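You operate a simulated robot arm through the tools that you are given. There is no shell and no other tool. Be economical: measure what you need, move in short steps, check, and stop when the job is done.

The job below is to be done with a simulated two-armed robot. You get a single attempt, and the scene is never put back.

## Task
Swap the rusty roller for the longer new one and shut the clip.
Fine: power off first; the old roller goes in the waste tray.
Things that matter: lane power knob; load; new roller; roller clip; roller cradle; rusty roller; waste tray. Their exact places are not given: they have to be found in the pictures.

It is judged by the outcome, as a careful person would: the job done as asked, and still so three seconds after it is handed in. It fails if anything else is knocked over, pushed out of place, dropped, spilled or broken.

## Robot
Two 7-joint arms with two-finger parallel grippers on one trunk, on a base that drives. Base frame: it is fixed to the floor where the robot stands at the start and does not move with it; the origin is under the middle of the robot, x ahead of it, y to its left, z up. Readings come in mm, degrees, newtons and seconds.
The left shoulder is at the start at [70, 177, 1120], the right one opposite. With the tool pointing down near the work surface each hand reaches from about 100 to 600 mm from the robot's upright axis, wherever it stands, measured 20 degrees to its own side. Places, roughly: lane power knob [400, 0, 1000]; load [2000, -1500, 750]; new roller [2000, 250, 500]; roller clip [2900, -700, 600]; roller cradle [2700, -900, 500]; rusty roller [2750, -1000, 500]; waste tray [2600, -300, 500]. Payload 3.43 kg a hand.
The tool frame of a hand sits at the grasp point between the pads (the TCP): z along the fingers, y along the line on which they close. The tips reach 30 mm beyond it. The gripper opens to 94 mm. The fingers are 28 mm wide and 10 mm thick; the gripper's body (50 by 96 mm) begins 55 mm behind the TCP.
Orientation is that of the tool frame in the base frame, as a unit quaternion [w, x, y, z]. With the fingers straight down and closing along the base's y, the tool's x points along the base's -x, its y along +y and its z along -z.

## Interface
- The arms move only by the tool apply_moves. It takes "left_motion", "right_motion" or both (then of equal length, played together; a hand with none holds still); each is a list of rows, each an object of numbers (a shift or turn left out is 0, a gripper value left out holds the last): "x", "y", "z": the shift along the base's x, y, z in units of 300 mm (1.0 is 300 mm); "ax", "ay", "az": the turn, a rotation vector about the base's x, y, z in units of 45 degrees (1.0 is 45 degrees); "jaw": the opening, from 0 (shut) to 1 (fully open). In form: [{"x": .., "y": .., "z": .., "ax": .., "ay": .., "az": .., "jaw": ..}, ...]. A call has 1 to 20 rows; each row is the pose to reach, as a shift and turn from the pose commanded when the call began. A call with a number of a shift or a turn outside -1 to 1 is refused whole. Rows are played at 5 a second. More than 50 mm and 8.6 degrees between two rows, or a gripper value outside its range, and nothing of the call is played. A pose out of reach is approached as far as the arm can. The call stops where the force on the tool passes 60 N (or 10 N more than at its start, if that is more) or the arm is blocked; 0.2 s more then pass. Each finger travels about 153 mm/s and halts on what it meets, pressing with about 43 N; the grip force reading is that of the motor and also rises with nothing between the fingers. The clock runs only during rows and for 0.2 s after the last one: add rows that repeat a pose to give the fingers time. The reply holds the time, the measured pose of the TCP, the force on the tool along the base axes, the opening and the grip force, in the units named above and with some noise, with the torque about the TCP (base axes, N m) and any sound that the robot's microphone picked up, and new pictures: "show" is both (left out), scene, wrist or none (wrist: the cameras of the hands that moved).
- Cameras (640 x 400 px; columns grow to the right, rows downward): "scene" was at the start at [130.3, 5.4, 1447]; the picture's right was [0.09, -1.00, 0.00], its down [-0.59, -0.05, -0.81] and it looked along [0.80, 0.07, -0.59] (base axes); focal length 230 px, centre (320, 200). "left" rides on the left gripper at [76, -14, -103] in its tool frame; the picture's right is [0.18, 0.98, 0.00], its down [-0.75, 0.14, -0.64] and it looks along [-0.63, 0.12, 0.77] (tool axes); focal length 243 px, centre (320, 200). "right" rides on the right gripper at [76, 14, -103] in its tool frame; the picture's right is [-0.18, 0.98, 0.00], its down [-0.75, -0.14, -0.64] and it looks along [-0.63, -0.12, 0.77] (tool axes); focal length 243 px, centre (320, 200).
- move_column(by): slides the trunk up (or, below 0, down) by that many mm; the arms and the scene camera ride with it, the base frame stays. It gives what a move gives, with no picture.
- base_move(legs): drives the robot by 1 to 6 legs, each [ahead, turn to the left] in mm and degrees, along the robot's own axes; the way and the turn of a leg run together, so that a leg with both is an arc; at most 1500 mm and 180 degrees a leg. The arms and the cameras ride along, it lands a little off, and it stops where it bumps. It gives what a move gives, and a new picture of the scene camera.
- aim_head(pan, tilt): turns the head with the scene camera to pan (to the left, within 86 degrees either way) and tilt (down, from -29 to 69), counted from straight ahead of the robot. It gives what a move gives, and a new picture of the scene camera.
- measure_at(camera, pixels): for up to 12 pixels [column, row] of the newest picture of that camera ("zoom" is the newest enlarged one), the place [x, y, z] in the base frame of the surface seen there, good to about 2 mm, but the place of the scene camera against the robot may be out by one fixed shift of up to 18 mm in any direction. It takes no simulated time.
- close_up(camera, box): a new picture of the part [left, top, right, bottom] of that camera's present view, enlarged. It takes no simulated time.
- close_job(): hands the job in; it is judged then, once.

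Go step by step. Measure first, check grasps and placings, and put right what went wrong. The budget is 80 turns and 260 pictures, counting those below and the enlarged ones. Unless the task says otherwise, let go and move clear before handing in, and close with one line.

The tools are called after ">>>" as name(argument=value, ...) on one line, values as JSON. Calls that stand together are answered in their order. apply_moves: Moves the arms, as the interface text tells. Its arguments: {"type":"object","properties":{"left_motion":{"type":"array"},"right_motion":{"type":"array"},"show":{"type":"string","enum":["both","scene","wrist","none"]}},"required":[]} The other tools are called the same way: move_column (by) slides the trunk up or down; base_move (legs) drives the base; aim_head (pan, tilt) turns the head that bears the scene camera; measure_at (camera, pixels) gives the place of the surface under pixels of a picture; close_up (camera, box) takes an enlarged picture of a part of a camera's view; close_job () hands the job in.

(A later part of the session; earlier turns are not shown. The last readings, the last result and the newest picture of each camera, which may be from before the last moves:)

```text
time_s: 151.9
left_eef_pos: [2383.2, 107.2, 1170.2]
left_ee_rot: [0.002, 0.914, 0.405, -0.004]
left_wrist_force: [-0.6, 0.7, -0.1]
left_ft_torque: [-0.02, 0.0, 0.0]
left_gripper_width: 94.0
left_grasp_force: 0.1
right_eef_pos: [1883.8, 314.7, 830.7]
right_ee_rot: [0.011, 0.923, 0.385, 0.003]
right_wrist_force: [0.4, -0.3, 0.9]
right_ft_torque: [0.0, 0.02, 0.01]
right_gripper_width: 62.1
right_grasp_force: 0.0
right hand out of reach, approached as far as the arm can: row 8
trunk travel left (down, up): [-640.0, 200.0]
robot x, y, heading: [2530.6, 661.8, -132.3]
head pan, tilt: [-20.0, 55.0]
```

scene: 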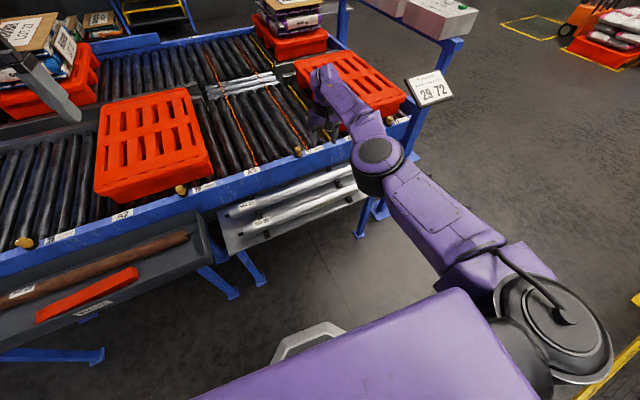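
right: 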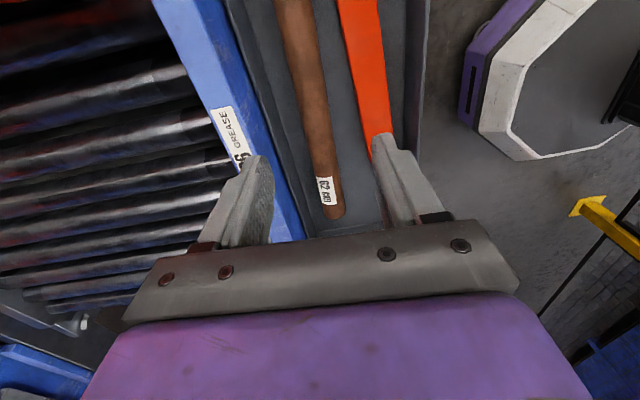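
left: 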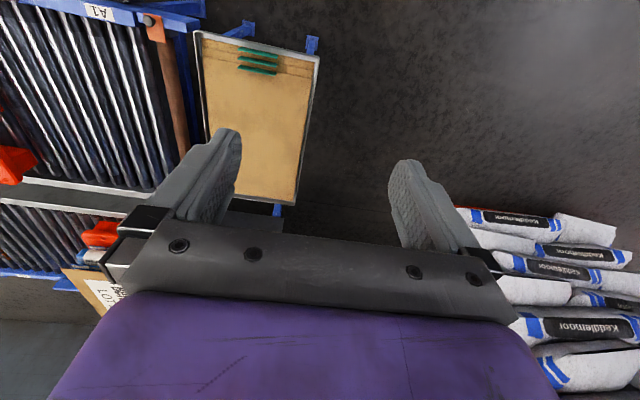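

Heading ended 6° off; the arm's far limit works out to about 630 mm shoulder-to-wrist. Correct the heading, drive 150 mm ahead, then look from the wrist.

>>> base_move(legs=[[0, 5.5], [150, 0]])

>>> apply_moves(right_motion=[{"az": -0.12, "x": 0.06, "y": 0.08}, {"az": -0.24, "x": 0.12, "y": 0.16}, {"az": -0.36, "x": 0.18, "y": 0.24}, {"az": -0.48, "x": 0.18, "y": 0.26}, {"az": -0.6, "x": 0.18, "y": 0.26}, {"az": -0.73, "x": 0.18, "y": 0.26}, {"az": -0.85, "x": 0.18, "y": 0.26}, {"az": -0.97, "x": 0.18, "y": 0.26}], show="none")

>>> apply_moves(right_motion=[{"az": -0.12}, {"az": -0.24}, {"az": -0.36}, {"az": -0.48}, {"az": -0.6}, {"az": -0.73}, {"az": -0.85}, {"az": -0.97}], show="both")

```text
time_s: 153.8
left_eef_pos: [2349.7, -24.7, 1170.2]
left_ee_rot: [0.003, 0.893, 0.45, -0.004]
left_wrist_force: [-0.1, -0.5, -1.0]
left_ft_torque: [-0.04, -0.02, -0.03]
left_gripper_width: 93.8
left_grasp_force: 0.1
right_eef_pos: [1830.0, 134.1, 831.5]
right_ee_rot: [0.011, 0.903, 0.429, 0.004]
right_wrist_force: [0.2, -0.3, 0.6]
right_ft_torque: [-0.01, 0.01, 0.03]
right_gripper_width: 61.7
right_grasp_force: 0.1
trunk travel left (down, up): [-640.0, 200.0]
robot x, y, heading: [2444.3, 542.9, -126.8]
head pan, tilt: [-20.0, 55.0]
```

scene: 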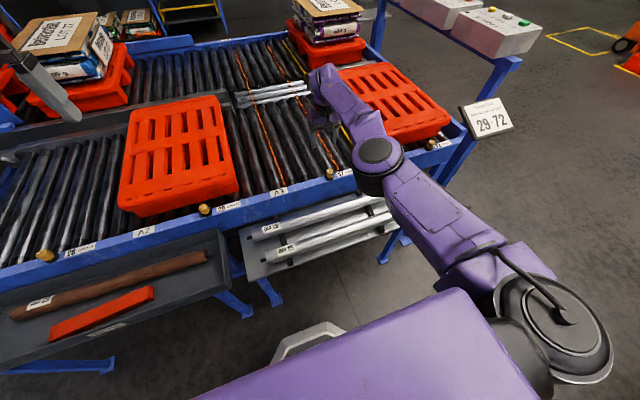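

```text
time_s: 155.6
left_eef_pos: [2346.6, -24.7, 1170.3]
left_ee_rot: [0.003, 0.893, 0.45, -0.004]
left_wrist_force: [1.0, 0.4, 1.0]
left_ft_torque: [0.02, 0.0, 0.03]
left_gripper_width: 94.0
left_grasp_force: 0.0
right_eef_pos: [1783.5, 187.7, 907.1]
right_ee_rot: [-0.005, 0.993, 0.118, 0.031]
right_wrist_force: [0.3, 0.1, 0.4]
right_ft_torque: [-0.02, 0.01, -0.01]
right_gripper_width: 62.1
right_grasp_force: 0.0
right hand out of reach, approached as far as the arm can: row 1, 2, 3, 4, 5, 6, 7, 8
trunk travel left (down, up): [-640.0, 200.0]
robot x, y, heading: [2442.6, 545.1, -126.7]
head pan, tilt: [-20.0, 55.0]
```

```text
time_s: 157.4
left_eef_pos: [2350.5, -25.2, 1170.5]
left_ee_rot: [0.001, 0.893, 0.45, -0.005]
left_wrist_force: [0.6, 1.2, -0.5]
left_ft_torque: [0.01, 0.05, -0.01]
left_gripper_width: 94.0
left_grasp_force: 0.0
right_eef_pos: [1737.4, 279.5, 1004.0]
right_ee_rot: [-0.029, 0.981, -0.187, 0.044]
right_wrist_force: [0.4, 0.1, -0.2]
right_ft_torque: [0.04, 0.04, -0.01]
right_gripper_width: 62.4
right_grasp_force: 0.0
right hand out of reach, approached as far as the arm can: row 1, 2, 3, 4, 5, 6, 7, 8
trunk travel left (down, up): [-640.0, 200.0]
robot x, y, heading: [2444.6, 543.9, -126.4]
head pan, tilt: [-20.0, 55.0]
```

scene: 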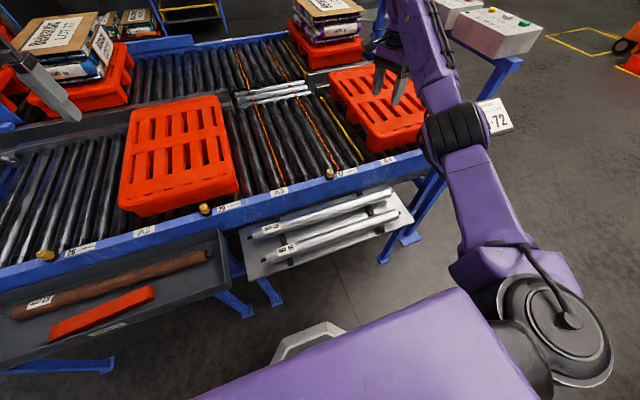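
right: 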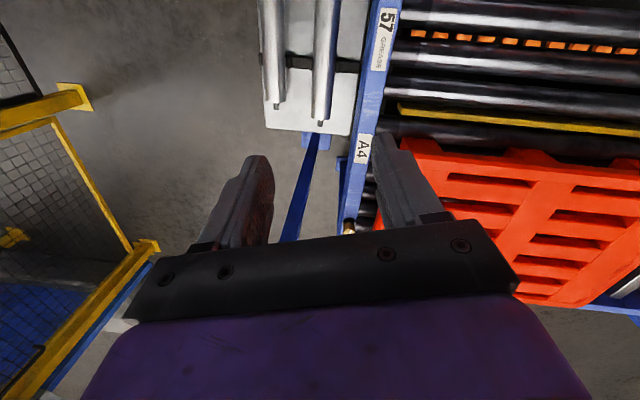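

The IK drifted into a bad elbow configuration. I'll resync and bring the hand back to its natural start-like pose (forward, neutral yaw, high), then approach with the +90° yaw that worked at the tray.

>>> base_move(legs=[[-10, 0]])

>>> apply_moves(right_motion=[{"x": 0.08, "z": 0.1, "az": 0.12, "ax": -0.01, "ay": 0.03}, {"x": 0.16, "z": 0.2, "az": 0.24, "ax": -0.02, "ay": 0.06}, {"x": 0.24, "z": 0.3, "az": 0.36, "ax": -0.03, "ay": 0.09}, {"x": 0.32, "z": 0.4, "az": 0.48, "ax": -0.05, "ay": 0.124}, {"x": 0.4, "z": 0.5, "az": 0.6, "ax": -0.05, "ay": 0.124}, {"x": 0.48, "z": 0.6, "az": 0.72, "ax": -0.05, "ay": 0.124}, {"x": 0.56, "z": 0.7, "az": 0.84, "ax": -0.05, "ay": 0.124}, {"x": 0.61, "z": 0.8, "az": 0.97, "ax": -0.05, "ay": 0.124}], show="none")

>>> base_move(legs=[[10, 0]])

```text
time_s: 158.2
left_eef_pos: [2352.8, -17.8, 1168.9]
left_ee_rot: [0.003, 0.893, 0.45, -0.004]
left_wrist_force: [-1.0, 1.4, -0.2]
left_ft_torque: [-0.01, -0.05, 0.0]
left_gripper_width: 94.0
left_grasp_force: 0.1
right_eef_pos: [1739.9, 286.7, 1003.0]
right_ee_rot: [-0.029, 0.981, -0.187, 0.045]
right_wrist_force: [-0.3, 0.3, 0.5]
right_ft_torque: [-0.01, -0.02, -0.01]
right_gripper_width: 62.2
right_grasp_force: 0.1
trunk travel left (down, up): [-640.0, 200.0]
robot x, y, heading: [2449.2, 549.5, -126.9]
head pan, tilt: [-20.0, 55.0]
```

scene: 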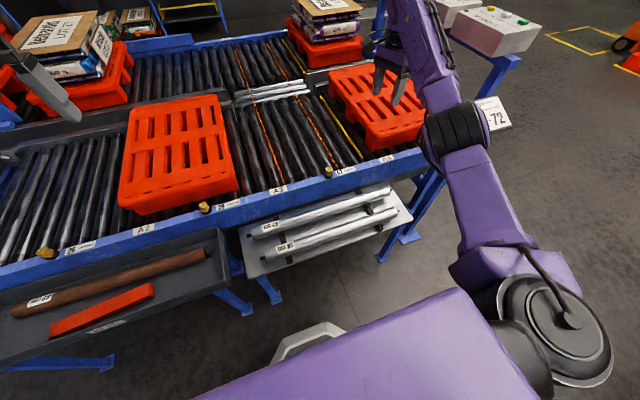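

```text
time_s: 159.9
left_eef_pos: [2356.5, -16.9, 1169.9]
left_ee_rot: [0.002, 0.893, 0.45, -0.005]
left_wrist_force: [-0.5, 1.4, 0.9]
left_ft_torque: [-0.02, -0.01, -0.01]
left_gripper_width: 94.1
left_grasp_force: 0.1
right_eef_pos: [1928.5, 287.3, 1243.8]
right_ee_rot: [-0.016, 0.981, 0.193, -0.012]
right_wrist_force: [0.2, -0.3, -0.1]
right_ft_torque: [-0.03, 0.03, 0.01]
right_gripper_width: 61.7
right_grasp_force: 0.2
right hand out of reach, approached as far as the arm can: row 1, 2, 3, 4, 5
trunk travel left (down, up): [-640.0, 200.0]
robot x, y, heading: [2450.8, 550.6, -126.7]
head pan, tilt: [-20.0, 55.0]
```

```text
time_s: 160.7
left_eef_pos: [2348.9, -23.2, 1171.1]
left_ee_rot: [0.002, 0.893, 0.449, -0.005]
left_wrist_force: [0.4, 0.6, 0.0]
left_ft_torque: [-0.02, 0.04, 0.02]
left_gripper_width: 94.1
left_grasp_force: 0.2
right_eef_pos: [1921.7, 281.9, 1243.3]
right_ee_rot: [-0.016, 0.981, 0.192, -0.013]
right_wrist_force: [0.1, 0.2, 0.2]
right_ft_torque: [0.01, 0.01, 0.0]
right_gripper_width: 62.2
right_grasp_force: 0.0
trunk travel left (down, up): [-640.0, 200.0]
robot x, y, heading: [2442.6, 541.3, -126.8]
head pan, tilt: [-20.0, 55.0]
```

scene: 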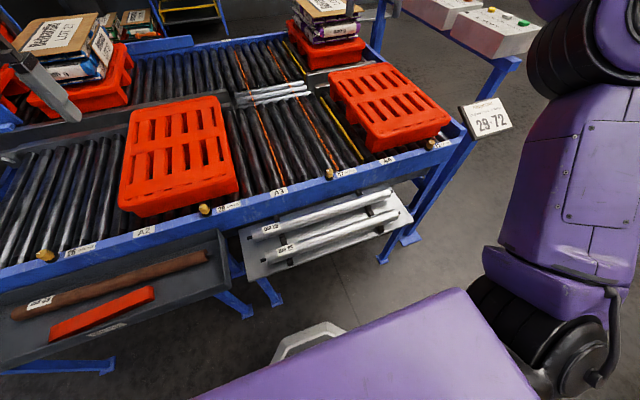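

The hand is back in a natural pose. I'll now replay the approach that worked at the tray: out to the front, yaw +90°, then over the new roller with a wrist view.

>>> apply_moves(right_motion=[{"x": -0.02, "y": -0.05, "z": -0.09, "az": 0.07, "ax": -0.033, "ay": -0.041}, {"x": -0.04, "y": -0.1, "z": -0.18, "az": 0.14, "ax": -0.033, "ay": -0.041}, {"x": -0.06, "y": -0.15, "z": -0.27, "az": 0.21, "ax": -0.033, "ay": -0.041}, {"x": -0.08, "y": -0.2, "z": -0.36, "az": 0.28, "ax": -0.033, "ay": -0.041}, {"x": -0.1, "y": -0.25, "z": -0.45, "az": 0.35, "ax": -0.033, "ay": -0.041}, {"x": -0.12, "y": -0.3, "z": -0.54, "az": 0.42, "ax": -0.033, "ay": -0.041}, {"x": -0.14, "y": -0.35, "z": -0.63, "az": 0.49, "ax": -0.033, "ay": -0.041}, {"x": -0.16, "y": -0.4, "z": -0.72, "az": 0.56, "ax": -0.033, "ay": -0.041}, {"x": -0.18, "y": -0.45, "z": -0.81, "az": 0.63, "ax": -0.033, "ay": -0.041}, {"x": -0.207, "y": -0.5, "z": -0.9, "az": 0.7, "ax": -0.033, "ay": -0.041}], show="none")

>>> apply_moves(right_motion=[{"z": -0.1}, {"z": -0.2}, {"z": -0.3}, {"z": -0.4}, {"z": -0.5, "jaw": 0.85}, {"z": -0.5, "az": 0.12}, {"z": -0.5, "az": 0.25}, {"z": -0.5, "az": 0.38}, {"z": -0.5, "az": 0.5}, {"z": -0.5, "az": 0.62}, {"z": -0.5, "az": 0.75}, {"z": -0.5, "az": 0.88}, {"z": -0.5, "az": 1.0}], show="none")

>>> apply_moves(right_motion=[{"az": 0.12}, {"az": 0.25}, {"az": 0.38}, {"az": 0.5}, {"az": 0.62}, {"az": 0.75}, {"az": 0.88}, {"az": 1.0}, {"x": 0.06, "y": 0.08, "az": 1.0}, {"x": 0.12, "y": 0.16, "z": -0.1, "az": 1.0}, {"x": 0.17, "y": 0.228, "z": -0.2, "az": 1.0}, {"x": 0.17, "y": 0.228, "z": -0.3, "az": 1.0}], show="both")

>>> measure_at(camera="right", pixels=[[260, 60], [280, 60], [300, 60], [320, 60], [340, 60], [360, 60], [300, 150], [320, 150], [340, 150], [320, 20], [280, 110], [340, 110]])

```text
time_s: 162.9
left_eef_pos: [2348.8, -25.7, 1169.4]
left_ee_rot: [0.002, 0.894, 0.449, -0.004]
left_wrist_force: [0.9, -0.1, 0.2]
left_ft_torque: [0.02, 0.01, 0.01]
left_gripper_width: 93.8
left_grasp_force: 0.1
right_eef_pos: [1859.0, 128.4, 970.0]
right_ee_rot: [0.003, 0.893, 0.451, -0.003]
right_wrist_force: [-0.7, 0.1, -0.6]
right_ft_torque: [0.0, -0.01, -0.02]
right_gripper_width: 62.0
right_grasp_force: 0.1
trunk travel left (down, up): [-640.0, 200.0]
robot x, y, heading: [2444.2, 541.9, -126.6]
head pan, tilt: [-20.0, 55.0]
```

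```text
time_s: 165.7
left_eef_pos: [2348.2, -24.7, 1170.1]
left_ee_rot: [0.002, 0.893, 0.449, -0.004]
left_wrist_force: [0.0, -0.9, 0.6]
left_ft_torque: [-0.01, -0.01, 0.01]
left_gripper_width: 94.2
left_grasp_force: 0.0
right_eef_pos: [1857.7, 129.7, 823.5]
right_ee_rot: [0.004, 0.652, 0.758, -0.002]
right_wrist_force: [0.4, 0.0, 0.0]
right_ft_torque: [0.0, 0.01, 0.01]
right_gripper_width: 80.2
right_grasp_force: 0.1
trunk travel left (down, up): [-640.0, 200.0]
robot x, y, heading: [2440.2, 545.5, -126.9]
head pan, tilt: [-20.0, 55.0]
```

```text
time_s: 168.3
left_eef_pos: [2347.8, -24.7, 1169.2]
left_ee_rot: [0.002, 0.894, 0.449, -0.004]
left_wrist_force: [-0.3, 0.3, -1.0]
left_ft_torque: [-0.01, -0.01, -0.04]
left_gripper_width: 94.1
left_grasp_force: 0.0
right_eef_pos: [1906.9, 198.1, 733.0]
right_ee_rot: [0.004, 0.313, 0.95, 0.0]
right_wrist_force: [-0.9, 0.5, 0.7]
right_ft_torque: [-0.01, 0.01, -0.02]
right_gripper_width: 79.7
right_grasp_force: 0.1
trunk travel left (down, up): [-640.0, 200.0]
robot x, y, heading: [2440.6, 545.9, -126.9]
head pan, tilt: [-20.0, 55.0]
```

scene: 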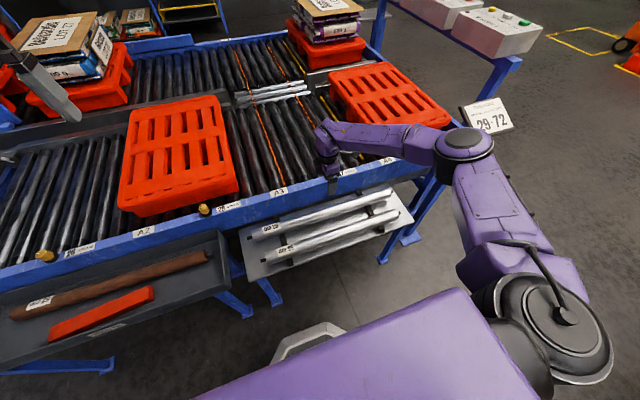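
right: 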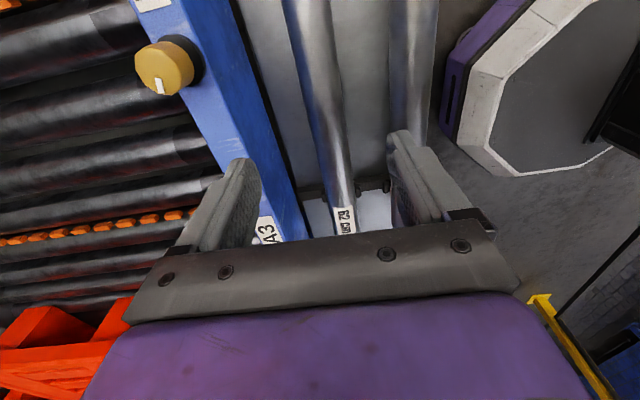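

```text
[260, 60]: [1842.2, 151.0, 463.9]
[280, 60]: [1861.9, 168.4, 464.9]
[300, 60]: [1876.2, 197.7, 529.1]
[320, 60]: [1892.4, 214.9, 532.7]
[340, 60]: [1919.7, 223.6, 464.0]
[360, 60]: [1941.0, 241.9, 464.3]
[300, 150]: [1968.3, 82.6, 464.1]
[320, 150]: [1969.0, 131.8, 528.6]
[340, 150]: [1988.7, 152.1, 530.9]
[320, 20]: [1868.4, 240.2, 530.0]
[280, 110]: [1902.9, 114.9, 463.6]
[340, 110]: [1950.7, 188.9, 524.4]
```

Roller axis passes [1886,208]→[1980,143], z≈510; middle about [1917,187]. I'll lower the trunk 100, descend around it, grip, and lift with the trunk.

>>> move_column(by=-100)

>>> apply_moves(right_motion=[{"x": 0.033, "y": -0.037, "z": -0.05, "jaw": 0.8}, {"x": 0.033, "y": -0.037, "z": -0.15}, {"x": 0.033, "y": -0.037, "z": -0.25}, {"x": 0.033, "y": -0.037, "z": -0.35}, {"x": 0.033, "y": -0.037, "z": -0.398}, {"x": 0.033, "y": -0.037, "z": -0.398}, {"x": 0.033, "y": -0.037, "z": -0.398, "jaw": 0}, {"x": 0.033, "y": -0.037, "z": -0.398, "jaw": 0}, {"x": 0.033, "y": -0.037, "z": -0.398, "jaw": 0}], show="wrist")

>>> move_column(by=40)

```text
time_s: 169.6
left_eef_pos: [2347.5, -25.0, 1069.8]
left_ee_rot: [0.002, 0.893, 0.45, -0.005]
left_wrist_force: [0.3, -0.3, 0.4]
left_ft_torque: [-0.01, 0.0, 0.01]
left_gripper_width: 94.2
left_grasp_force: 0.1
right_eef_pos: [1906.7, 197.8, 633.8]
right_ee_rot: [0.005, 0.313, 0.95, 0.001]
right_wrist_force: [-0.3, 0.0, 0.0]
right_ft_torque: [0.04, 0.04, 0.02]
right_gripper_width: 79.9
right_grasp_force: 0.1
trunk travel left (down, up): [-540.0, 300.0]
robot x, y, heading: [2437.9, 544.0, -126.6]
head pan, tilt: [-20.0, 55.0]
```

```text
time_s: 171.6
left_eef_pos: [2348.8, -24.4, 1070.4]
left_ee_rot: [0.003, 0.893, 0.449, -0.004]
left_wrist_force: [1.1, -0.2, -0.1]
left_ft_torque: [0.0, -0.02, -0.02]
left_gripper_width: 94.3
left_grasp_force: 0.1
right_eef_pos: [1917.2, 186.4, 515.9]
right_ee_rot: [0.005, 0.312, 0.95, 0.001]
right_wrist_force: [6.4, 10.8, -0.6]
right_ft_torque: [-0.05, -0.27, 0.6]
right_gripper_width: 51.9
right_grasp_force: 42.7
trunk travel left (down, up): [-540.0, 300.0]
robot x, y, heading: [2446.0, 544.5, -126.9]
head pan, tilt: [-20.0, 55.0]
```

right: 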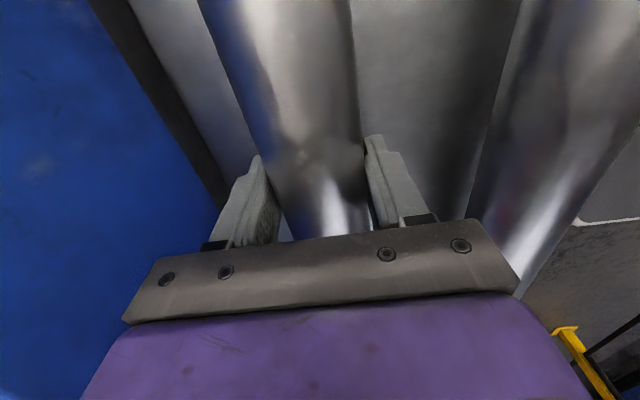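

```text
time_s: 172.5
left_eef_pos: [2347.3, -25.4, 1109.7]
left_ee_rot: [0.002, 0.893, 0.45, -0.003]
left_wrist_force: [0.3, 0.1, -0.5]
left_ft_torque: [0.0, 0.04, -0.01]
left_gripper_width: 94.1
left_grasp_force: 0.1
right_eef_pos: [1916.5, 185.5, 555.4]
right_ee_rot: [0.005, 0.313, 0.95, 0.001]
right_wrist_force: [0.1, 0.0, -4.5]
right_ft_torque: [-0.03, -0.04, 0.03]
right_gripper_width: 51.8
right_grasp_force: 42.9
trunk travel left (down, up): [-580.0, 260.0]
robot x, y, heading: [2444.9, 543.0, -126.7]
head pan, tilt: [-20.0, 55.0]
```

New roller gripped and balanced (torque ≈0). Raise it, extend to the rotation-safe pose, drive along the aisle to the cradle and turn the roller in line with it.

>>> move_column(by=220)

>>> apply_moves(right_motion=[{"z": 0.1}, {"z": 0.2}, {"z": 0.3}, {"z": 0.393}, {"x": -0.05, "y": -0.05, "z": 0.46}, {"x": -0.1, "y": -0.1, "z": 0.53}, {"x": -0.15, "y": -0.15, "z": 0.61}, {"x": -0.203, "y": -0.191, "z": 0.69}], show="none")

>>> base_move(legs=[[0, 90], [1290, 0], [0, -90]])

>>> apply_moves(right_motion=[{"az": -0.12}, {"az": -0.25}, {"az": -0.38}, {"az": -0.5}, {"az": -0.62}, {"az": -0.75}, {"az": -0.88}, {"az": -1.0}], show="none")

>>> apply_moves(right_motion=[{"az": -0.12}, {"az": -0.25}, {"az": -0.38}, {"az": -0.5}, {"az": -0.62}, {"az": -0.75}, {"az": -0.88}, {"az": -1.0}], show="scene")

```text
time_s: 174.8
left_eef_pos: [2347.2, -24.3, 1329.1]
left_ee_rot: [0.002, 0.893, 0.45, -0.003]
left_wrist_force: [-0.6, -0.2, 0.5]
left_ft_torque: [0.01, 0.01, 0.02]
left_gripper_width: 94.1
left_grasp_force: 0.0
right_eef_pos: [1916.5, 185.8, 775.4]
right_ee_rot: [0.005, 0.313, 0.95, 0.0]
right_wrist_force: [-0.4, -0.1, -4.8]
right_ft_torque: [-0.05, -0.04, 0.0]
right_gripper_width: 52.0
right_grasp_force: 42.8
trunk travel left (down, up): [-800.0, 40.0]
robot x, y, heading: [2442.9, 546.3, -126.5]
head pan, tilt: [-20.0, 55.0]
```

```text
time_s: 176.6
left_eef_pos: [2348.5, -24.9, 1329.9]
left_ee_rot: [0.002, 0.893, 0.45, -0.003]
left_wrist_force: [0.3, 0.0, -0.3]
left_ft_torque: [0.0, 0.01, -0.01]
left_gripper_width: 93.9
left_grasp_force: 0.1
right_eef_pos: [1859.4, 125.1, 984.9]
right_ee_rot: [0.004, 0.313, 0.95, 0.002]
right_wrist_force: [-0.2, 0.4, -4.9]
right_ft_torque: [-0.02, -0.05, 0.04]
right_gripper_width: 51.8
right_grasp_force: 43.0
trunk travel left (down, up): [-800.0, 40.0]
robot x, y, heading: [2440.6, 542.9, -126.7]
head pan, tilt: [-20.0, 55.0]
```

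```text
time_s: 190.7
left_eef_pos: [3373.8, -740.0, 1329.9]
left_ee_rot: [0.001, 0.892, 0.452, -0.004]
left_wrist_force: [0.2, 0.9, 0.3]
left_ft_torque: [-0.01, 0.04, 0.02]
left_gripper_width: 94.0
left_grasp_force: 0.1
right_eef_pos: [2884.2, -590.2, 985.5]
right_ee_rot: [0.005, 0.31, 0.951, 0.002]
right_wrist_force: [-0.1, -0.6, -3.8]
right_ft_torque: [-0.03, -0.09, 0.0]
right_gripper_width: 51.6
right_grasp_force: 43.4
trunk travel left (down, up): [-800.0, 40.0]
robot x, y, heading: [3464.2, -173.5, -126.5]
head pan, tilt: [-20.0, 55.0]
```

scene: 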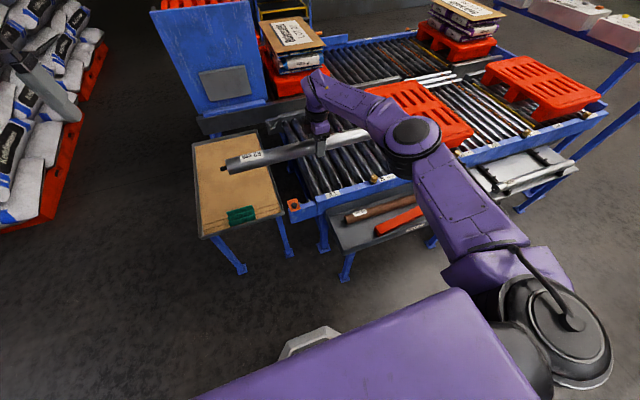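

```text
time_s: 192.5
left_eef_pos: [3373.0, -739.0, 1329.6]
left_ee_rot: [0.002, 0.892, 0.453, -0.004]
left_wrist_force: [-0.1, -0.1, 0.0]
left_ft_torque: [-0.03, -0.02, 0.02]
left_gripper_width: 94.1
left_grasp_force: 0.1
right_eef_pos: [2883.4, -591.0, 984.6]
right_ee_rot: [0.005, 0.651, 0.759, -0.001]
right_wrist_force: [0.7, 0.1, -4.6]
right_ft_torque: [-0.07, 0.0, 0.0]
right_gripper_width: 52.0
right_grasp_force: 42.5
trunk travel left (down, up): [-800.0, 40.0]
robot x, y, heading: [3469.4, -170.2, -126.4]
head pan, tilt: [-20.0, 55.0]
```

```text
time_s: 194.3
left_eef_pos: [3374.5, -739.3, 1330.9]
left_ee_rot: [0.002, 0.892, 0.453, -0.004]
left_wrist_force: [-0.2, 0.0, 0.6]
left_ft_torque: [-0.01, 0.03, 0.01]
left_gripper_width: 94.2
left_grasp_force: 0.0
right_eef_pos: [2884.1, -591.3, 984.2]
right_ee_rot: [0.003, 0.892, 0.452, -0.003]
right_wrist_force: [-0.4, 0.9, -4.8]
right_ft_torque: [-0.03, 0.03, 0.02]
right_gripper_width: 51.9
right_grasp_force: 43.0
trunk travel left (down, up): [-800.0, 40.0]
robot x, y, heading: [3467.0, -168.3, -126.2]
head pan, tilt: [-20.0, 55.0]
```

scene: 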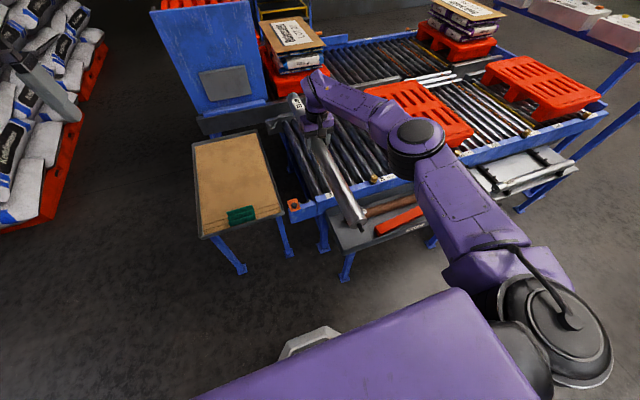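

The roller is in line with the cradle. Drive in with a small left correction, lower to about z 700, and look closely.

>>> base_move(legs=[[0, 7], [415, 0], [0, -7]])

>>> move_column(by=-284)

>>> aim_head(pan=-15, tilt=55)

>>> apply_moves(right_motion=[{"z": 0.0}], show="wrist")

```text
time_s: 198.0
left_eef_pos: [3174.1, -1104.8, 1330.3]
left_ee_rot: [0.001, 0.891, 0.454, -0.005]
left_wrist_force: [0.1, -0.5, 0.1]
left_ft_torque: [0.04, 0.01, 0.03]
left_gripper_width: 94.1
left_grasp_force: 0.0
right_eef_pos: [2683.9, -959.5, 986.0]
right_ee_rot: [0.003, 0.89, 0.455, -0.003]
right_wrist_force: [0.4, -0.2, -5.5]
right_ft_torque: [-0.02, 0.0, 0.0]
right_gripper_width: 51.9
right_grasp_force: 43.1
trunk travel left (down, up): [-800.0, 40.0]
robot x, y, heading: [3263.7, -535.4, -126.1]
head pan, tilt: [-20.0, 55.0]
```

scene: 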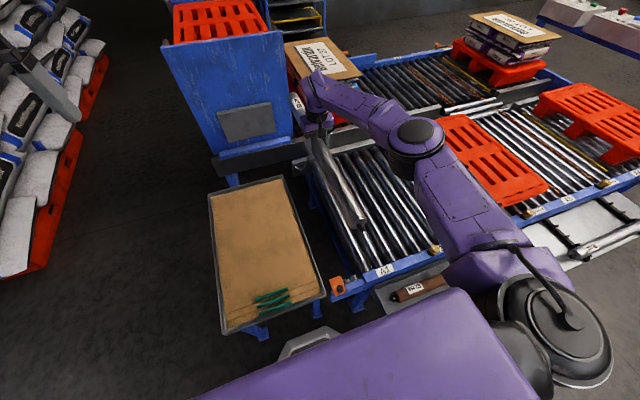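

```text
time_s: 200.9
left_eef_pos: [3172.1, -1106.4, 1045.6]
left_ee_rot: [0.003, 0.891, 0.454, -0.005]
left_wrist_force: [0.3, -0.4, -0.3]
left_ft_torque: [-0.03, -0.02, 0.03]
left_gripper_width: 94.0
left_grasp_force: 0.0
right_eef_pos: [2681.7, -958.8, 701.6]
right_ee_rot: [0.004, 0.891, 0.455, -0.003]
right_wrist_force: [0.4, 0.7, -4.9]
right_ft_torque: [-0.06, 0.03, -0.02]
right_gripper_width: 51.8
right_grasp_force: 43.2
trunk travel left (down, up): [-516.0, 324.0]
robot x, y, heading: [3262.7, -532.1, -126.3]
head pan, tilt: [-20.0, 55.0]
```

```text
time_s: 201.5
left_eef_pos: [3173.0, -1104.2, 1046.1]
left_ee_rot: [0.003, 0.891, 0.454, -0.004]
left_wrist_force: [0.0, 0.6, 0.5]
left_ft_torque: [-0.01, 0.01, 0.0]
left_gripper_width: 94.0
left_grasp_force: 0.0
right_eef_pos: [2681.5, -958.1, 701.3]
right_ee_rot: [0.005, 0.891, 0.455, -0.002]
right_wrist_force: [0.4, 0.1, -4.7]
right_ft_torque: [-0.02, 0.02, -0.02]
right_gripper_width: 51.9
right_grasp_force: 42.9
trunk travel left (down, up): [-516.0, 324.0]
robot x, y, heading: [3261.7, -533.1, -125.9]
head pan, tilt: [-15.0, 55.0]
```

scene: 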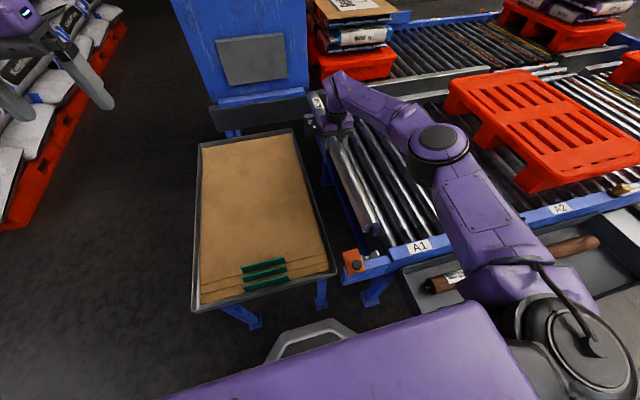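

```text
time_s: 201.9
left_eef_pos: [3172.9, -1104.5, 1046.5]
left_ee_rot: [0.002, 0.891, 0.454, -0.003]
left_wrist_force: [0.2, -0.3, -0.3]
left_ft_torque: [0.0, -0.01, 0.02]
left_gripper_width: 94.0
left_grasp_force: 0.0
right_eef_pos: [2681.7, -958.4, 700.6]
right_ee_rot: [0.004, 0.891, 0.455, -0.002]
right_wrist_force: [-0.3, -0.1, -5.2]
right_ft_torque: [-0.05, 0.03, -0.01]
right_gripper_width: 51.6
right_grasp_force: 43.0
trunk travel left (down, up): [-516.0, 324.0]
robot x, y, heading: [3261.0, -535.3, -126.2]
head pan, tilt: [-15.0, 55.0]
```

right: 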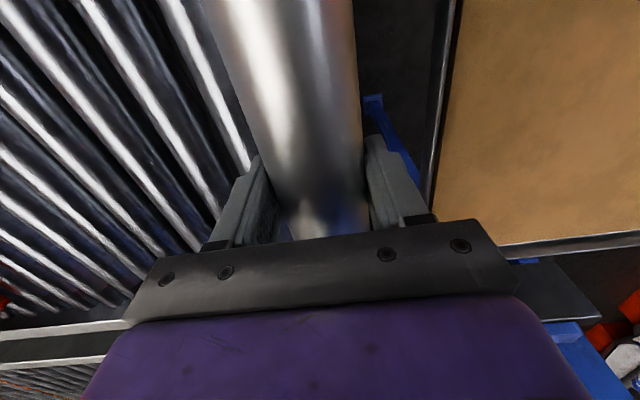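

Aligned to within ~25 mm. Shift to [2693.5,-938.5], lower by 70 mm, and view both ends.

>>> apply_moves(right_motion=[{"x": 0.02, "y": 0.033, "az": -0.013}, {"x": 0.039, "y": 0.066, "az": -0.027}, {"x": 0.039, "y": 0.066, "az": -0.027}], show="none")

>>> move_column(by=-70)

>>> aim_head(pan=-12, tilt=50)

>>> close_up(camera="scene", box=[280, 60, 440, 160])

>>> close_up(camera="scene", box=[320, 180, 420, 245])

```text
time_s: 202.7
left_eef_pos: [3173.2, -1105.1, 1046.2]
left_ee_rot: [0.002, 0.891, 0.454, -0.004]
left_wrist_force: [-0.9, -0.8, -0.5]
left_ft_torque: [-0.01, -0.05, 0.02]
left_gripper_width: 94.0
left_grasp_force: 0.1
right_eef_pos: [2693.3, -937.3, 700.4]
right_ee_rot: [0.003, 0.896, 0.445, -0.003]
right_wrist_force: [0.2, 0.1, -5.0]
right_ft_torque: [-0.08, 0.06, 0.02]
right_gripper_width: 51.9
right_grasp_force: 42.5
trunk travel left (down, up): [-516.0, 324.0]
robot x, y, heading: [3260.5, -534.5, -126.2]
head pan, tilt: [-15.0, 55.0]
```

```text
time_s: 203.8
left_eef_pos: [3172.3, -1103.6, 975.5]
left_ee_rot: [0.002, 0.891, 0.453, -0.005]
left_wrist_force: [0.9, 0.0, -0.5]
left_ft_torque: [-0.01, -0.01, 0.04]
left_gripper_width: 94.0
left_grasp_force: 0.0
right_eef_pos: [2693.7, -937.8, 630.7]
right_ee_rot: [0.004, 0.895, 0.445, -0.001]
right_wrist_force: [0.2, 0.0, -4.9]
right_ft_torque: [-0.03, 0.03, 0.02]
right_gripper_width: 52.0
right_grasp_force: 42.9
trunk travel left (down, up): [-446.0, 394.0]
robot x, y, heading: [3262.1, -534.3, -126.0]
head pan, tilt: [-15.0, 55.0]
```

```text
time_s: 204.5
left_eef_pos: [3173.0, -1105.0, 976.0]
left_ee_rot: [0.002, 0.891, 0.454, -0.004]
left_wrist_force: [-0.7, -0.3, -0.5]
left_ft_torque: [0.01, 0.03, -0.03]
left_gripper_width: 94.1
left_grasp_force: 0.1
right_eef_pos: [2692.4, -938.1, 630.4]
right_ee_rot: [0.004, 0.895, 0.446, -0.002]
right_wrist_force: [0.6, 0.0, -4.4]
right_ft_torque: [-0.04, 0.01, -0.03]
right_gripper_width: 51.9
right_grasp_force: 42.7
trunk travel left (down, up): [-446.0, 394.0]
robot x, y, heading: [3264.2, -532.8, -126.0]
head pan, tilt: [-12.0, 50.0]
```

scene: 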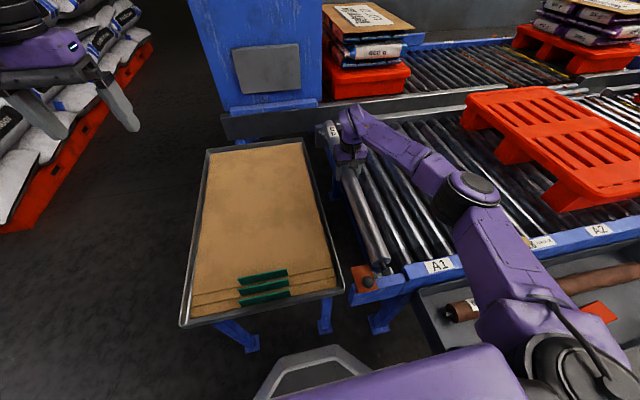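

```text
4.00 times, centred on (360, 110) of scene
```

zoom: 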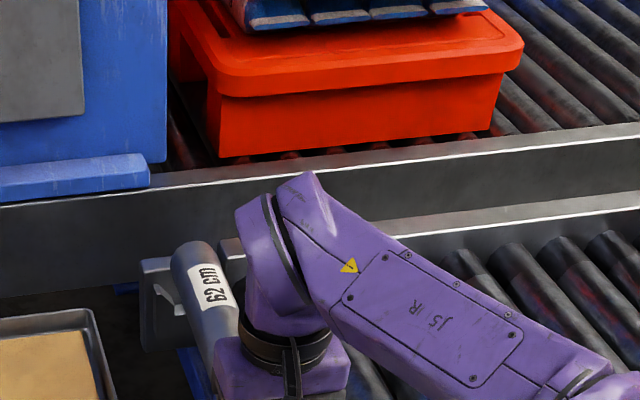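

```text
6.15 times, centred on (370, 212) of scene
```

zoom: 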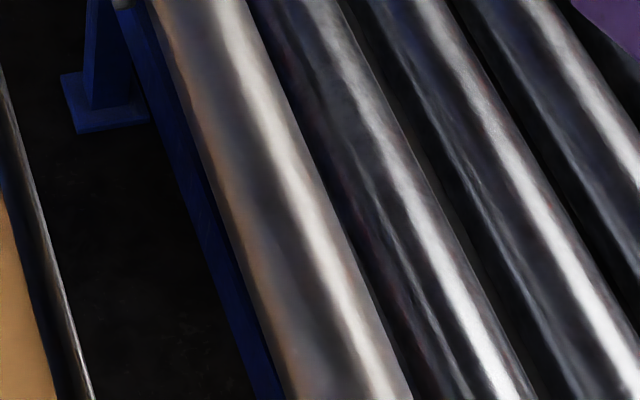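

The near end is around (380,262). Zoom there and measure it against the fork.

>>> close_up(camera="scene", box=[348, 240, 412, 280])

>>> measure_at(camera="scene", pixels=[[372, 250], [374, 254], [376, 258], [378, 261], [380, 264], [382, 267], [384, 270], [368, 281], [328, 122], [326, 120], [332, 132], [336, 135]])

```text
10.00 times, centred on (380, 260) of scene
```

zoom: 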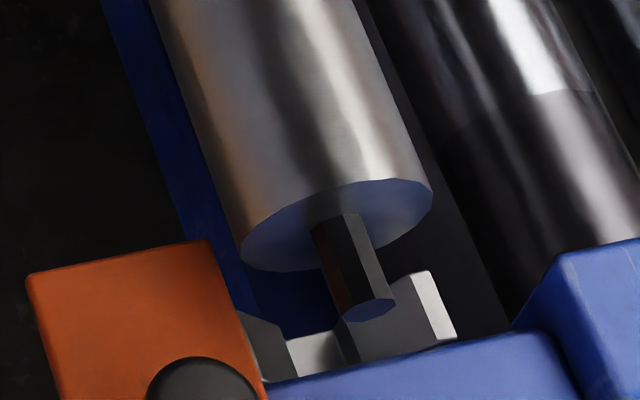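

```text
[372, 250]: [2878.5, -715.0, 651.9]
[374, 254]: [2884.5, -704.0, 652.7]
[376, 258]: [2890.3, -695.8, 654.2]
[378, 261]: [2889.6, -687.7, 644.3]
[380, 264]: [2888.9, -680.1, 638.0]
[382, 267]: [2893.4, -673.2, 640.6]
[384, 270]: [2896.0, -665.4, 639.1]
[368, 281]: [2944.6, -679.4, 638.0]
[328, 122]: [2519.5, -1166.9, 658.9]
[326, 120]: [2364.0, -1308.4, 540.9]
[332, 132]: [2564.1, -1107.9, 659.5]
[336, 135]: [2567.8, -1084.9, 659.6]
```

The near end looks slightly toward the table side relative to the fork slot. Measure fork blocks and roller end in this same view (common bias cancels).

>>> measure_at(camera="zoom", pixels=[[425, 285], [440, 330], [262, 335], [315, 345], [355, 240], [370, 300], [345, 170], [250, 235], [428, 185], [400, 310], [290, 178], [320, 80]])

>>> measure_at(camera="scene", pixels=[[318.7, 125.5], [317.5, 128], [339.5, 121], [340, 123], [325, 124], [329, 121.5], [334, 123], [329.5, 124], [323.5, 126], [336, 126]])

```text
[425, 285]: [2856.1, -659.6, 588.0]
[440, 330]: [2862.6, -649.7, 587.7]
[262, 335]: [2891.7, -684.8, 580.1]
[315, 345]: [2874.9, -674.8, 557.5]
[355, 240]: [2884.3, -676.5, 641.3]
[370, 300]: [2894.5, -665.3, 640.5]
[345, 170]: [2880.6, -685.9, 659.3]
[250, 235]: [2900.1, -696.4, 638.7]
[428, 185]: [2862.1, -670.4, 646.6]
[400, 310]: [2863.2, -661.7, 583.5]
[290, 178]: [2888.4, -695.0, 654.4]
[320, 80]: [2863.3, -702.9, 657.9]
```

```text
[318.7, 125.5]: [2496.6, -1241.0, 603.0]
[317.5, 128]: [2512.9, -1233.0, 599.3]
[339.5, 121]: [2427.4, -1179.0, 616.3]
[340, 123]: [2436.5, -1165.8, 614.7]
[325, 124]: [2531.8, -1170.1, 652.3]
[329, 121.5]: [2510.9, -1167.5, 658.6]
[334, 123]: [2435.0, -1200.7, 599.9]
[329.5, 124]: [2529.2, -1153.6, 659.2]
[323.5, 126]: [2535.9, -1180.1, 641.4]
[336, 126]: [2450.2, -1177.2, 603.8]
```

Relative numbers: axle needs about 3 mm toward the lane at the near end, 3 mm the other way at the far end (≈0.6° turn), and 4 mm toward the far end. Apply, lower to the cradle and check.

>>> apply_moves(right_motion=[{"x": -0.004, "y": -0.005, "az": 0.007}, {"x": -0.008, "y": -0.0107, "az": 0.0135}, {"x": -0.008, "y": -0.0107, "az": 0.0135}], show="none")

>>> move_column(by=-60)

>>> apply_moves(right_motion=[{"z": -0.01}, {"z": -0.02}, {"z": -0.03}, {"z": -0.03}], show="scene")

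>>> close_up(camera="scene", box=[348, 260, 412, 300])

>>> close_up(camera="scene", box=[300, 115, 380, 165])

```text
time_s: 205.3
left_eef_pos: [3172.7, -1105.2, 976.2]
left_ee_rot: [0.002, 0.891, 0.453, -0.004]
left_wrist_force: [-0.1, -0.3, 0.6]
left_ft_torque: [-0.01, -0.01, 0.01]
left_gripper_width: 94.2
left_grasp_force: 0.0
right_eef_pos: [2689.7, -940.4, 628.7]
right_ee_rot: [0.003, 0.893, 0.45, -0.002]
right_wrist_force: [-0.2, 0.4, -4.1]
right_ft_torque: [-0.03, 0.04, -0.02]
right_gripper_width: 51.7
right_grasp_force: 43.0
trunk travel left (down, up): [-446.0, 394.0]
robot x, y, heading: [3261.4, -537.6, -126.2]
head pan, tilt: [-12.0, 50.0]
```

```text
time_s: 206.3
left_eef_pos: [3172.7, -1104.3, 916.5]
left_ee_rot: [0.002, 0.891, 0.454, -0.005]
left_wrist_force: [0.3, 1.0, -0.1]
left_ft_torque: [-0.04, -0.03, 0.0]
left_gripper_width: 93.9
left_grasp_force: 0.0
right_eef_pos: [2690.9, -940.3, 569.2]
right_ee_rot: [0.005, 0.893, 0.451, -0.003]
right_wrist_force: [-0.7, 1.4, -4.6]
right_ft_torque: [-0.16, 0.14, 0.43]
right_gripper_width: 51.7
right_grasp_force: 42.8
trunk travel left (down, up): [-386.0, 454.0]
robot x, y, heading: [3262.3, -534.4, -126.0]
head pan, tilt: [-12.0, 50.0]
```

```text
time_s: 207.3
left_eef_pos: [3174.5, -1104.2, 917.2]
left_ee_rot: [0.002, 0.891, 0.454, -0.005]
left_wrist_force: [0.3, -0.1, 0.6]
left_ft_torque: [-0.02, 0.01, 0.0]
left_gripper_width: 94.0
left_grasp_force: 0.0
right_eef_pos: [2689.4, -941.5, 561.6]
right_ee_rot: [0.004, 0.893, 0.451, -0.004]
right_wrist_force: [-3.1, 0.0, -0.8]
right_ft_torque: [-1.09, 0.75, 0.23]
right_gripper_width: 51.8
right_grasp_force: 43.2
trunk travel left (down, up): [-386.0, 454.0]
robot x, y, heading: [3262.3, -533.4, -125.9]
head pan, tilt: [-12.0, 50.0]
```

scene: 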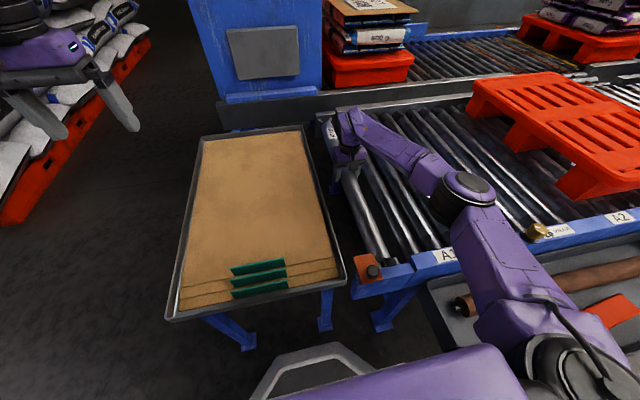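

```text
10.00 times, centred on (380, 280) of scene
```

zoom: 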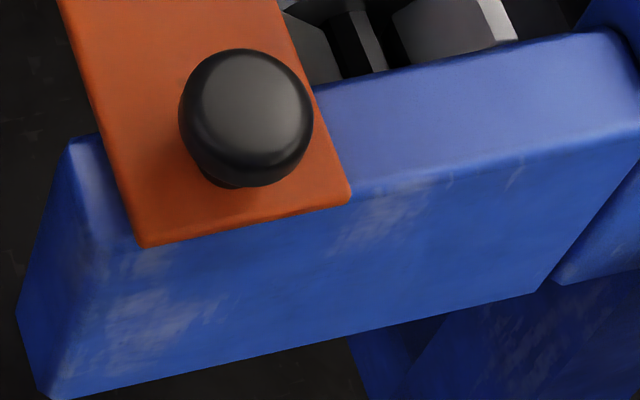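

```text
8.00 times, centred on (340, 140) of scene
```

zoom: 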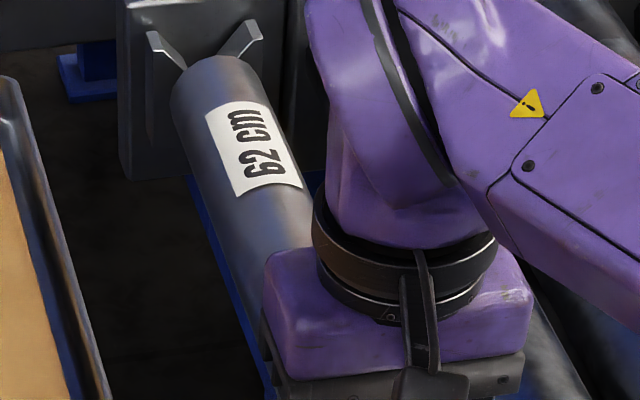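

Far end is seated between the fork arms; the near axle is in its slot, with only ~1 mm to settle. Release, rise by the trunk, back off to the clip working spot and move over the knob with views.

>>> apply_moves(right_motion=[{"z": -0.004}, {"z": -0.006}, {"z": -0.006, "jaw": 0.6}, {"z": -0.006, "jaw": 0.68}, {"z": -0.006, "jaw": 0.7}, {"z": -0.006, "jaw": 0.7}], show="none")

>>> move_column(by=294)

>>> base_move(legs=[[-270, 0]])

>>> apply_moves(right_motion=[{"x": 0.06, "y": 0.03, "z": -0.05, "jaw": 0.6}, {"x": 0.12, "y": 0.06, "z": -0.1}, {"x": 0.18, "y": 0.09, "z": -0.15}, {"x": 0.24, "y": 0.11, "z": -0.2}, {"x": 0.3, "y": 0.13, "z": -0.25}, {"x": 0.34, "y": 0.15, "z": -0.3}], show="both")

>>> close_up(camera="right", box=[220, 60, 420, 185])

>>> measure_at(camera="right", pixels=[[300, 90], [310, 90], [320, 90], [310, 100], [320, 100], [330, 100], [310, 110], [320, 110], [330, 110], [300, 140], [280, 140], [270, 110]])

```text
time_s: 208.7
left_eef_pos: [3174.5, -1103.8, 916.3]
left_ee_rot: [0.002, 0.891, 0.455, -0.005]
left_wrist_force: [-0.2, -0.7, -0.4]
left_ft_torque: [-0.02, 0.0, 0.01]
left_gripper_width: 94.1
left_grasp_force: 0.1
right_eef_pos: [2690.4, -942.0, 561.0]
right_ee_rot: [0.004, 0.893, 0.45, -0.002]
right_wrist_force: [0.9, 0.4, -0.3]
right_ft_torque: [0.02, 0.02, 0.02]
right_gripper_width: 65.8
right_grasp_force: 0.2
trunk travel left (down, up): [-386.0, 454.0]
robot x, y, heading: [3261.8, -537.6, -126.0]
head pan, tilt: [-12.0, 50.0]
```

```text
time_s: 211.6
left_eef_pos: [3173.7, -1103.7, 1209.2]
left_ee_rot: [0.003, 0.891, 0.454, -0.005]
left_wrist_force: [-0.5, -0.7, -0.2]
left_ft_torque: [-0.02, -0.04, 0.01]
left_gripper_width: 94.1
left_grasp_force: 0.0
right_eef_pos: [2690.5, -941.1, 855.0]
right_ee_rot: [0.004, 0.893, 0.45, -0.003]
right_wrist_force: [1.0, 0.3, 0.3]
right_ft_torque: [0.03, 0.01, 0.02]
right_gripper_width: 65.7
right_grasp_force: 0.0
trunk travel left (down, up): [-680.0, 160.0]
robot x, y, heading: [3258.5, -533.9, -126.3]
head pan, tilt: [-12.0, 50.0]
```

```text
time_s: 213.5
left_eef_pos: [3325.2, -889.2, 1209.2]
left_ee_rot: [0.002, 0.893, 0.45, -0.005]
left_wrist_force: [-0.4, 1.1, 0.2]
left_ft_torque: [-0.01, 0.01, -0.02]
left_gripper_width: 93.9
left_grasp_force: 0.1
right_eef_pos: [2844.2, -724.0, 853.6]
right_ee_rot: [0.004, 0.895, 0.447, -0.002]
right_wrist_force: [-0.1, 0.7, -0.1]
right_ft_torque: [-0.01, 0.01, 0.0]
right_gripper_width: 65.7
right_grasp_force: 0.1
trunk travel left (down, up): [-680.0, 160.0]
robot x, y, heading: [3418.3, -320.5, -126.6]
head pan, tilt: [-12.0, 50.0]
```

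scene: 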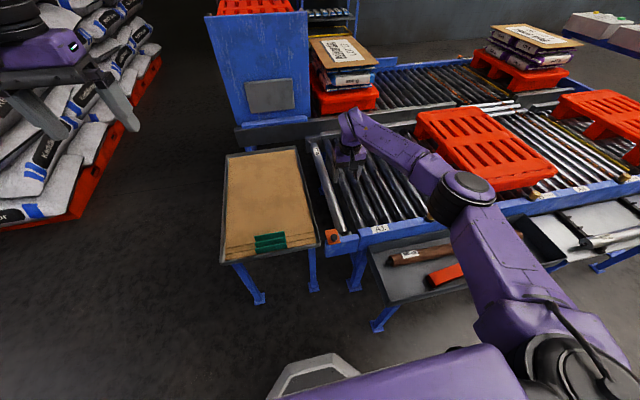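

```text
time_s: 214.9
left_eef_pos: [3325.2, -889.6, 1209.7]
left_ee_rot: [0.002, 0.893, 0.45, -0.005]
left_wrist_force: [0.1, -0.2, -1.0]
left_ft_torque: [0.02, -0.03, -0.01]
left_gripper_width: 93.9
left_grasp_force: 0.1
right_eef_pos: [2944.5, -676.8, 764.6]
right_ee_rot: [0.004, 0.896, 0.445, -0.004]
right_wrist_force: [-0.7, -0.3, -0.4]
right_ft_torque: [0.02, -0.02, -0.02]
right_gripper_width: 56.4
right_grasp_force: 0.0
trunk travel left (down, up): [-680.0, 160.0]
robot x, y, heading: [3418.6, -322.1, -127.0]
head pan, tilt: [-12.0, 50.0]
```

scene: 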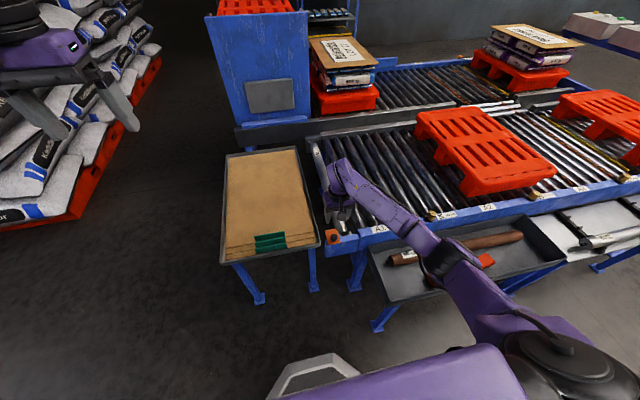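
right: 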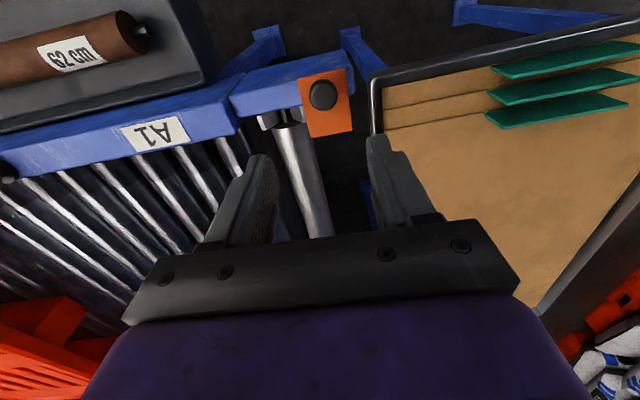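

```text
3.20 times, centred on (320, 122) of right
```

zoom: 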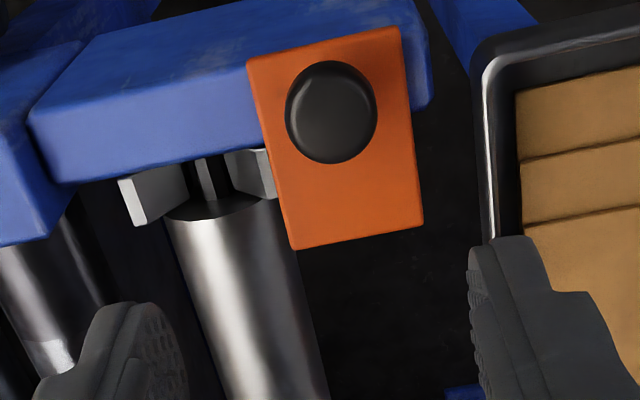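

```text
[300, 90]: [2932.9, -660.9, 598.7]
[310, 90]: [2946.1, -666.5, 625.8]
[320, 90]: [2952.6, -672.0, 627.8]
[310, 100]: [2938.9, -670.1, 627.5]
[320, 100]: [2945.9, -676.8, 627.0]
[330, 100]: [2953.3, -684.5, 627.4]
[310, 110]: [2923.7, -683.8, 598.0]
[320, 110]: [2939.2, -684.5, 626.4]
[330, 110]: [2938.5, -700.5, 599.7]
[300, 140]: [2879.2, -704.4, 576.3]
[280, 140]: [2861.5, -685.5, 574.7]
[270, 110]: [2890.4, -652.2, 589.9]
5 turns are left
```

The new roller is seated (top z≈577, axle in the slot). Knob at [2949,-676]: descend, grip, and slide the clip back 53 mm to its shut place.

>>> apply_moves(right_motion=[{"x": 0.015, "y": 0.002, "z": -0.14}, {"x": 0.015, "y": 0.002, "z": -0.28}, {"x": 0.015, "y": 0.002, "z": -0.4}, {"x": 0.015, "y": 0.002, "z": -0.43}, {"x": 0.015, "y": 0.002, "z": -0.43, "jaw": 0}, {"x": 0.015, "y": 0.002, "z": -0.43, "jaw": 0}, {"x": 0.015, "y": 0.002, "z": -0.43, "jaw": 0}, {"x": -0.01, "y": 0.021, "z": -0.43}, {"x": -0.035, "y": 0.039, "z": -0.43}, {"x": -0.06, "y": 0.058, "z": -0.43}, {"x": -0.085, "y": 0.076, "z": -0.43}, {"x": -0.11, "y": 0.095, "z": -0.43}, {"x": -0.133, "y": 0.113, "z": -0.43}, {"x": -0.133, "y": 0.113, "z": -0.43}], show="wrist")

>>> close_up(camera="right", box=[220, 80, 420, 205])

```text
time_s: 217.9
left_eef_pos: [3326.1, -892.8, 1208.9]
left_ee_rot: [0.002, 0.893, 0.451, -0.004]
left_wrist_force: [0.3, -1.0, 0.4]
left_ft_torque: [0.02, -0.01, -0.01]
left_gripper_width: 93.9
left_grasp_force: 0.1
right_eef_pos: [2904.1, -645.5, 636.2]
right_ee_rot: [0.005, 0.894, 0.447, -0.005]
right_wrist_force: [-18.9, -27.4, 18.5]
right_ft_torque: [-0.48, 0.32, 0.0]
right_gripper_width: 27.0
right_grasp_force: 45.1
trunk travel left (down, up): [-680.0, 160.0]
robot x, y, heading: [3419.3, -323.7, -126.6]
head pan, tilt: [-12.0, 50.0]
```

right: 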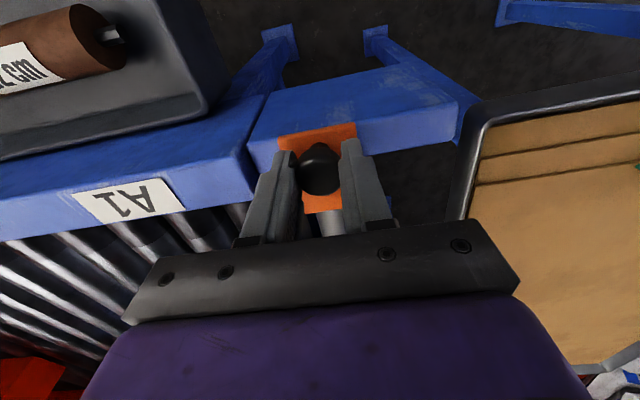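

```text
3.20 times, centred on (320, 142) of right
4 turns are left
```

zoom: 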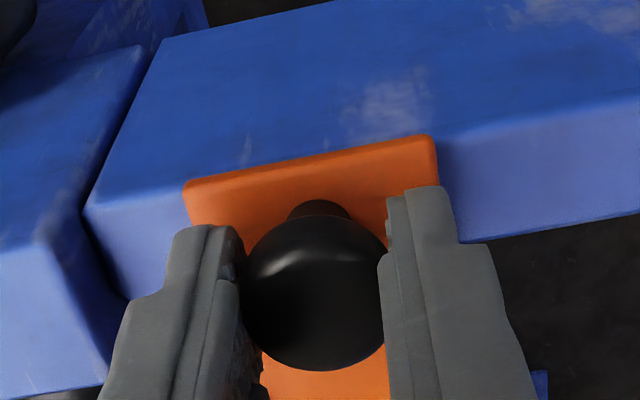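

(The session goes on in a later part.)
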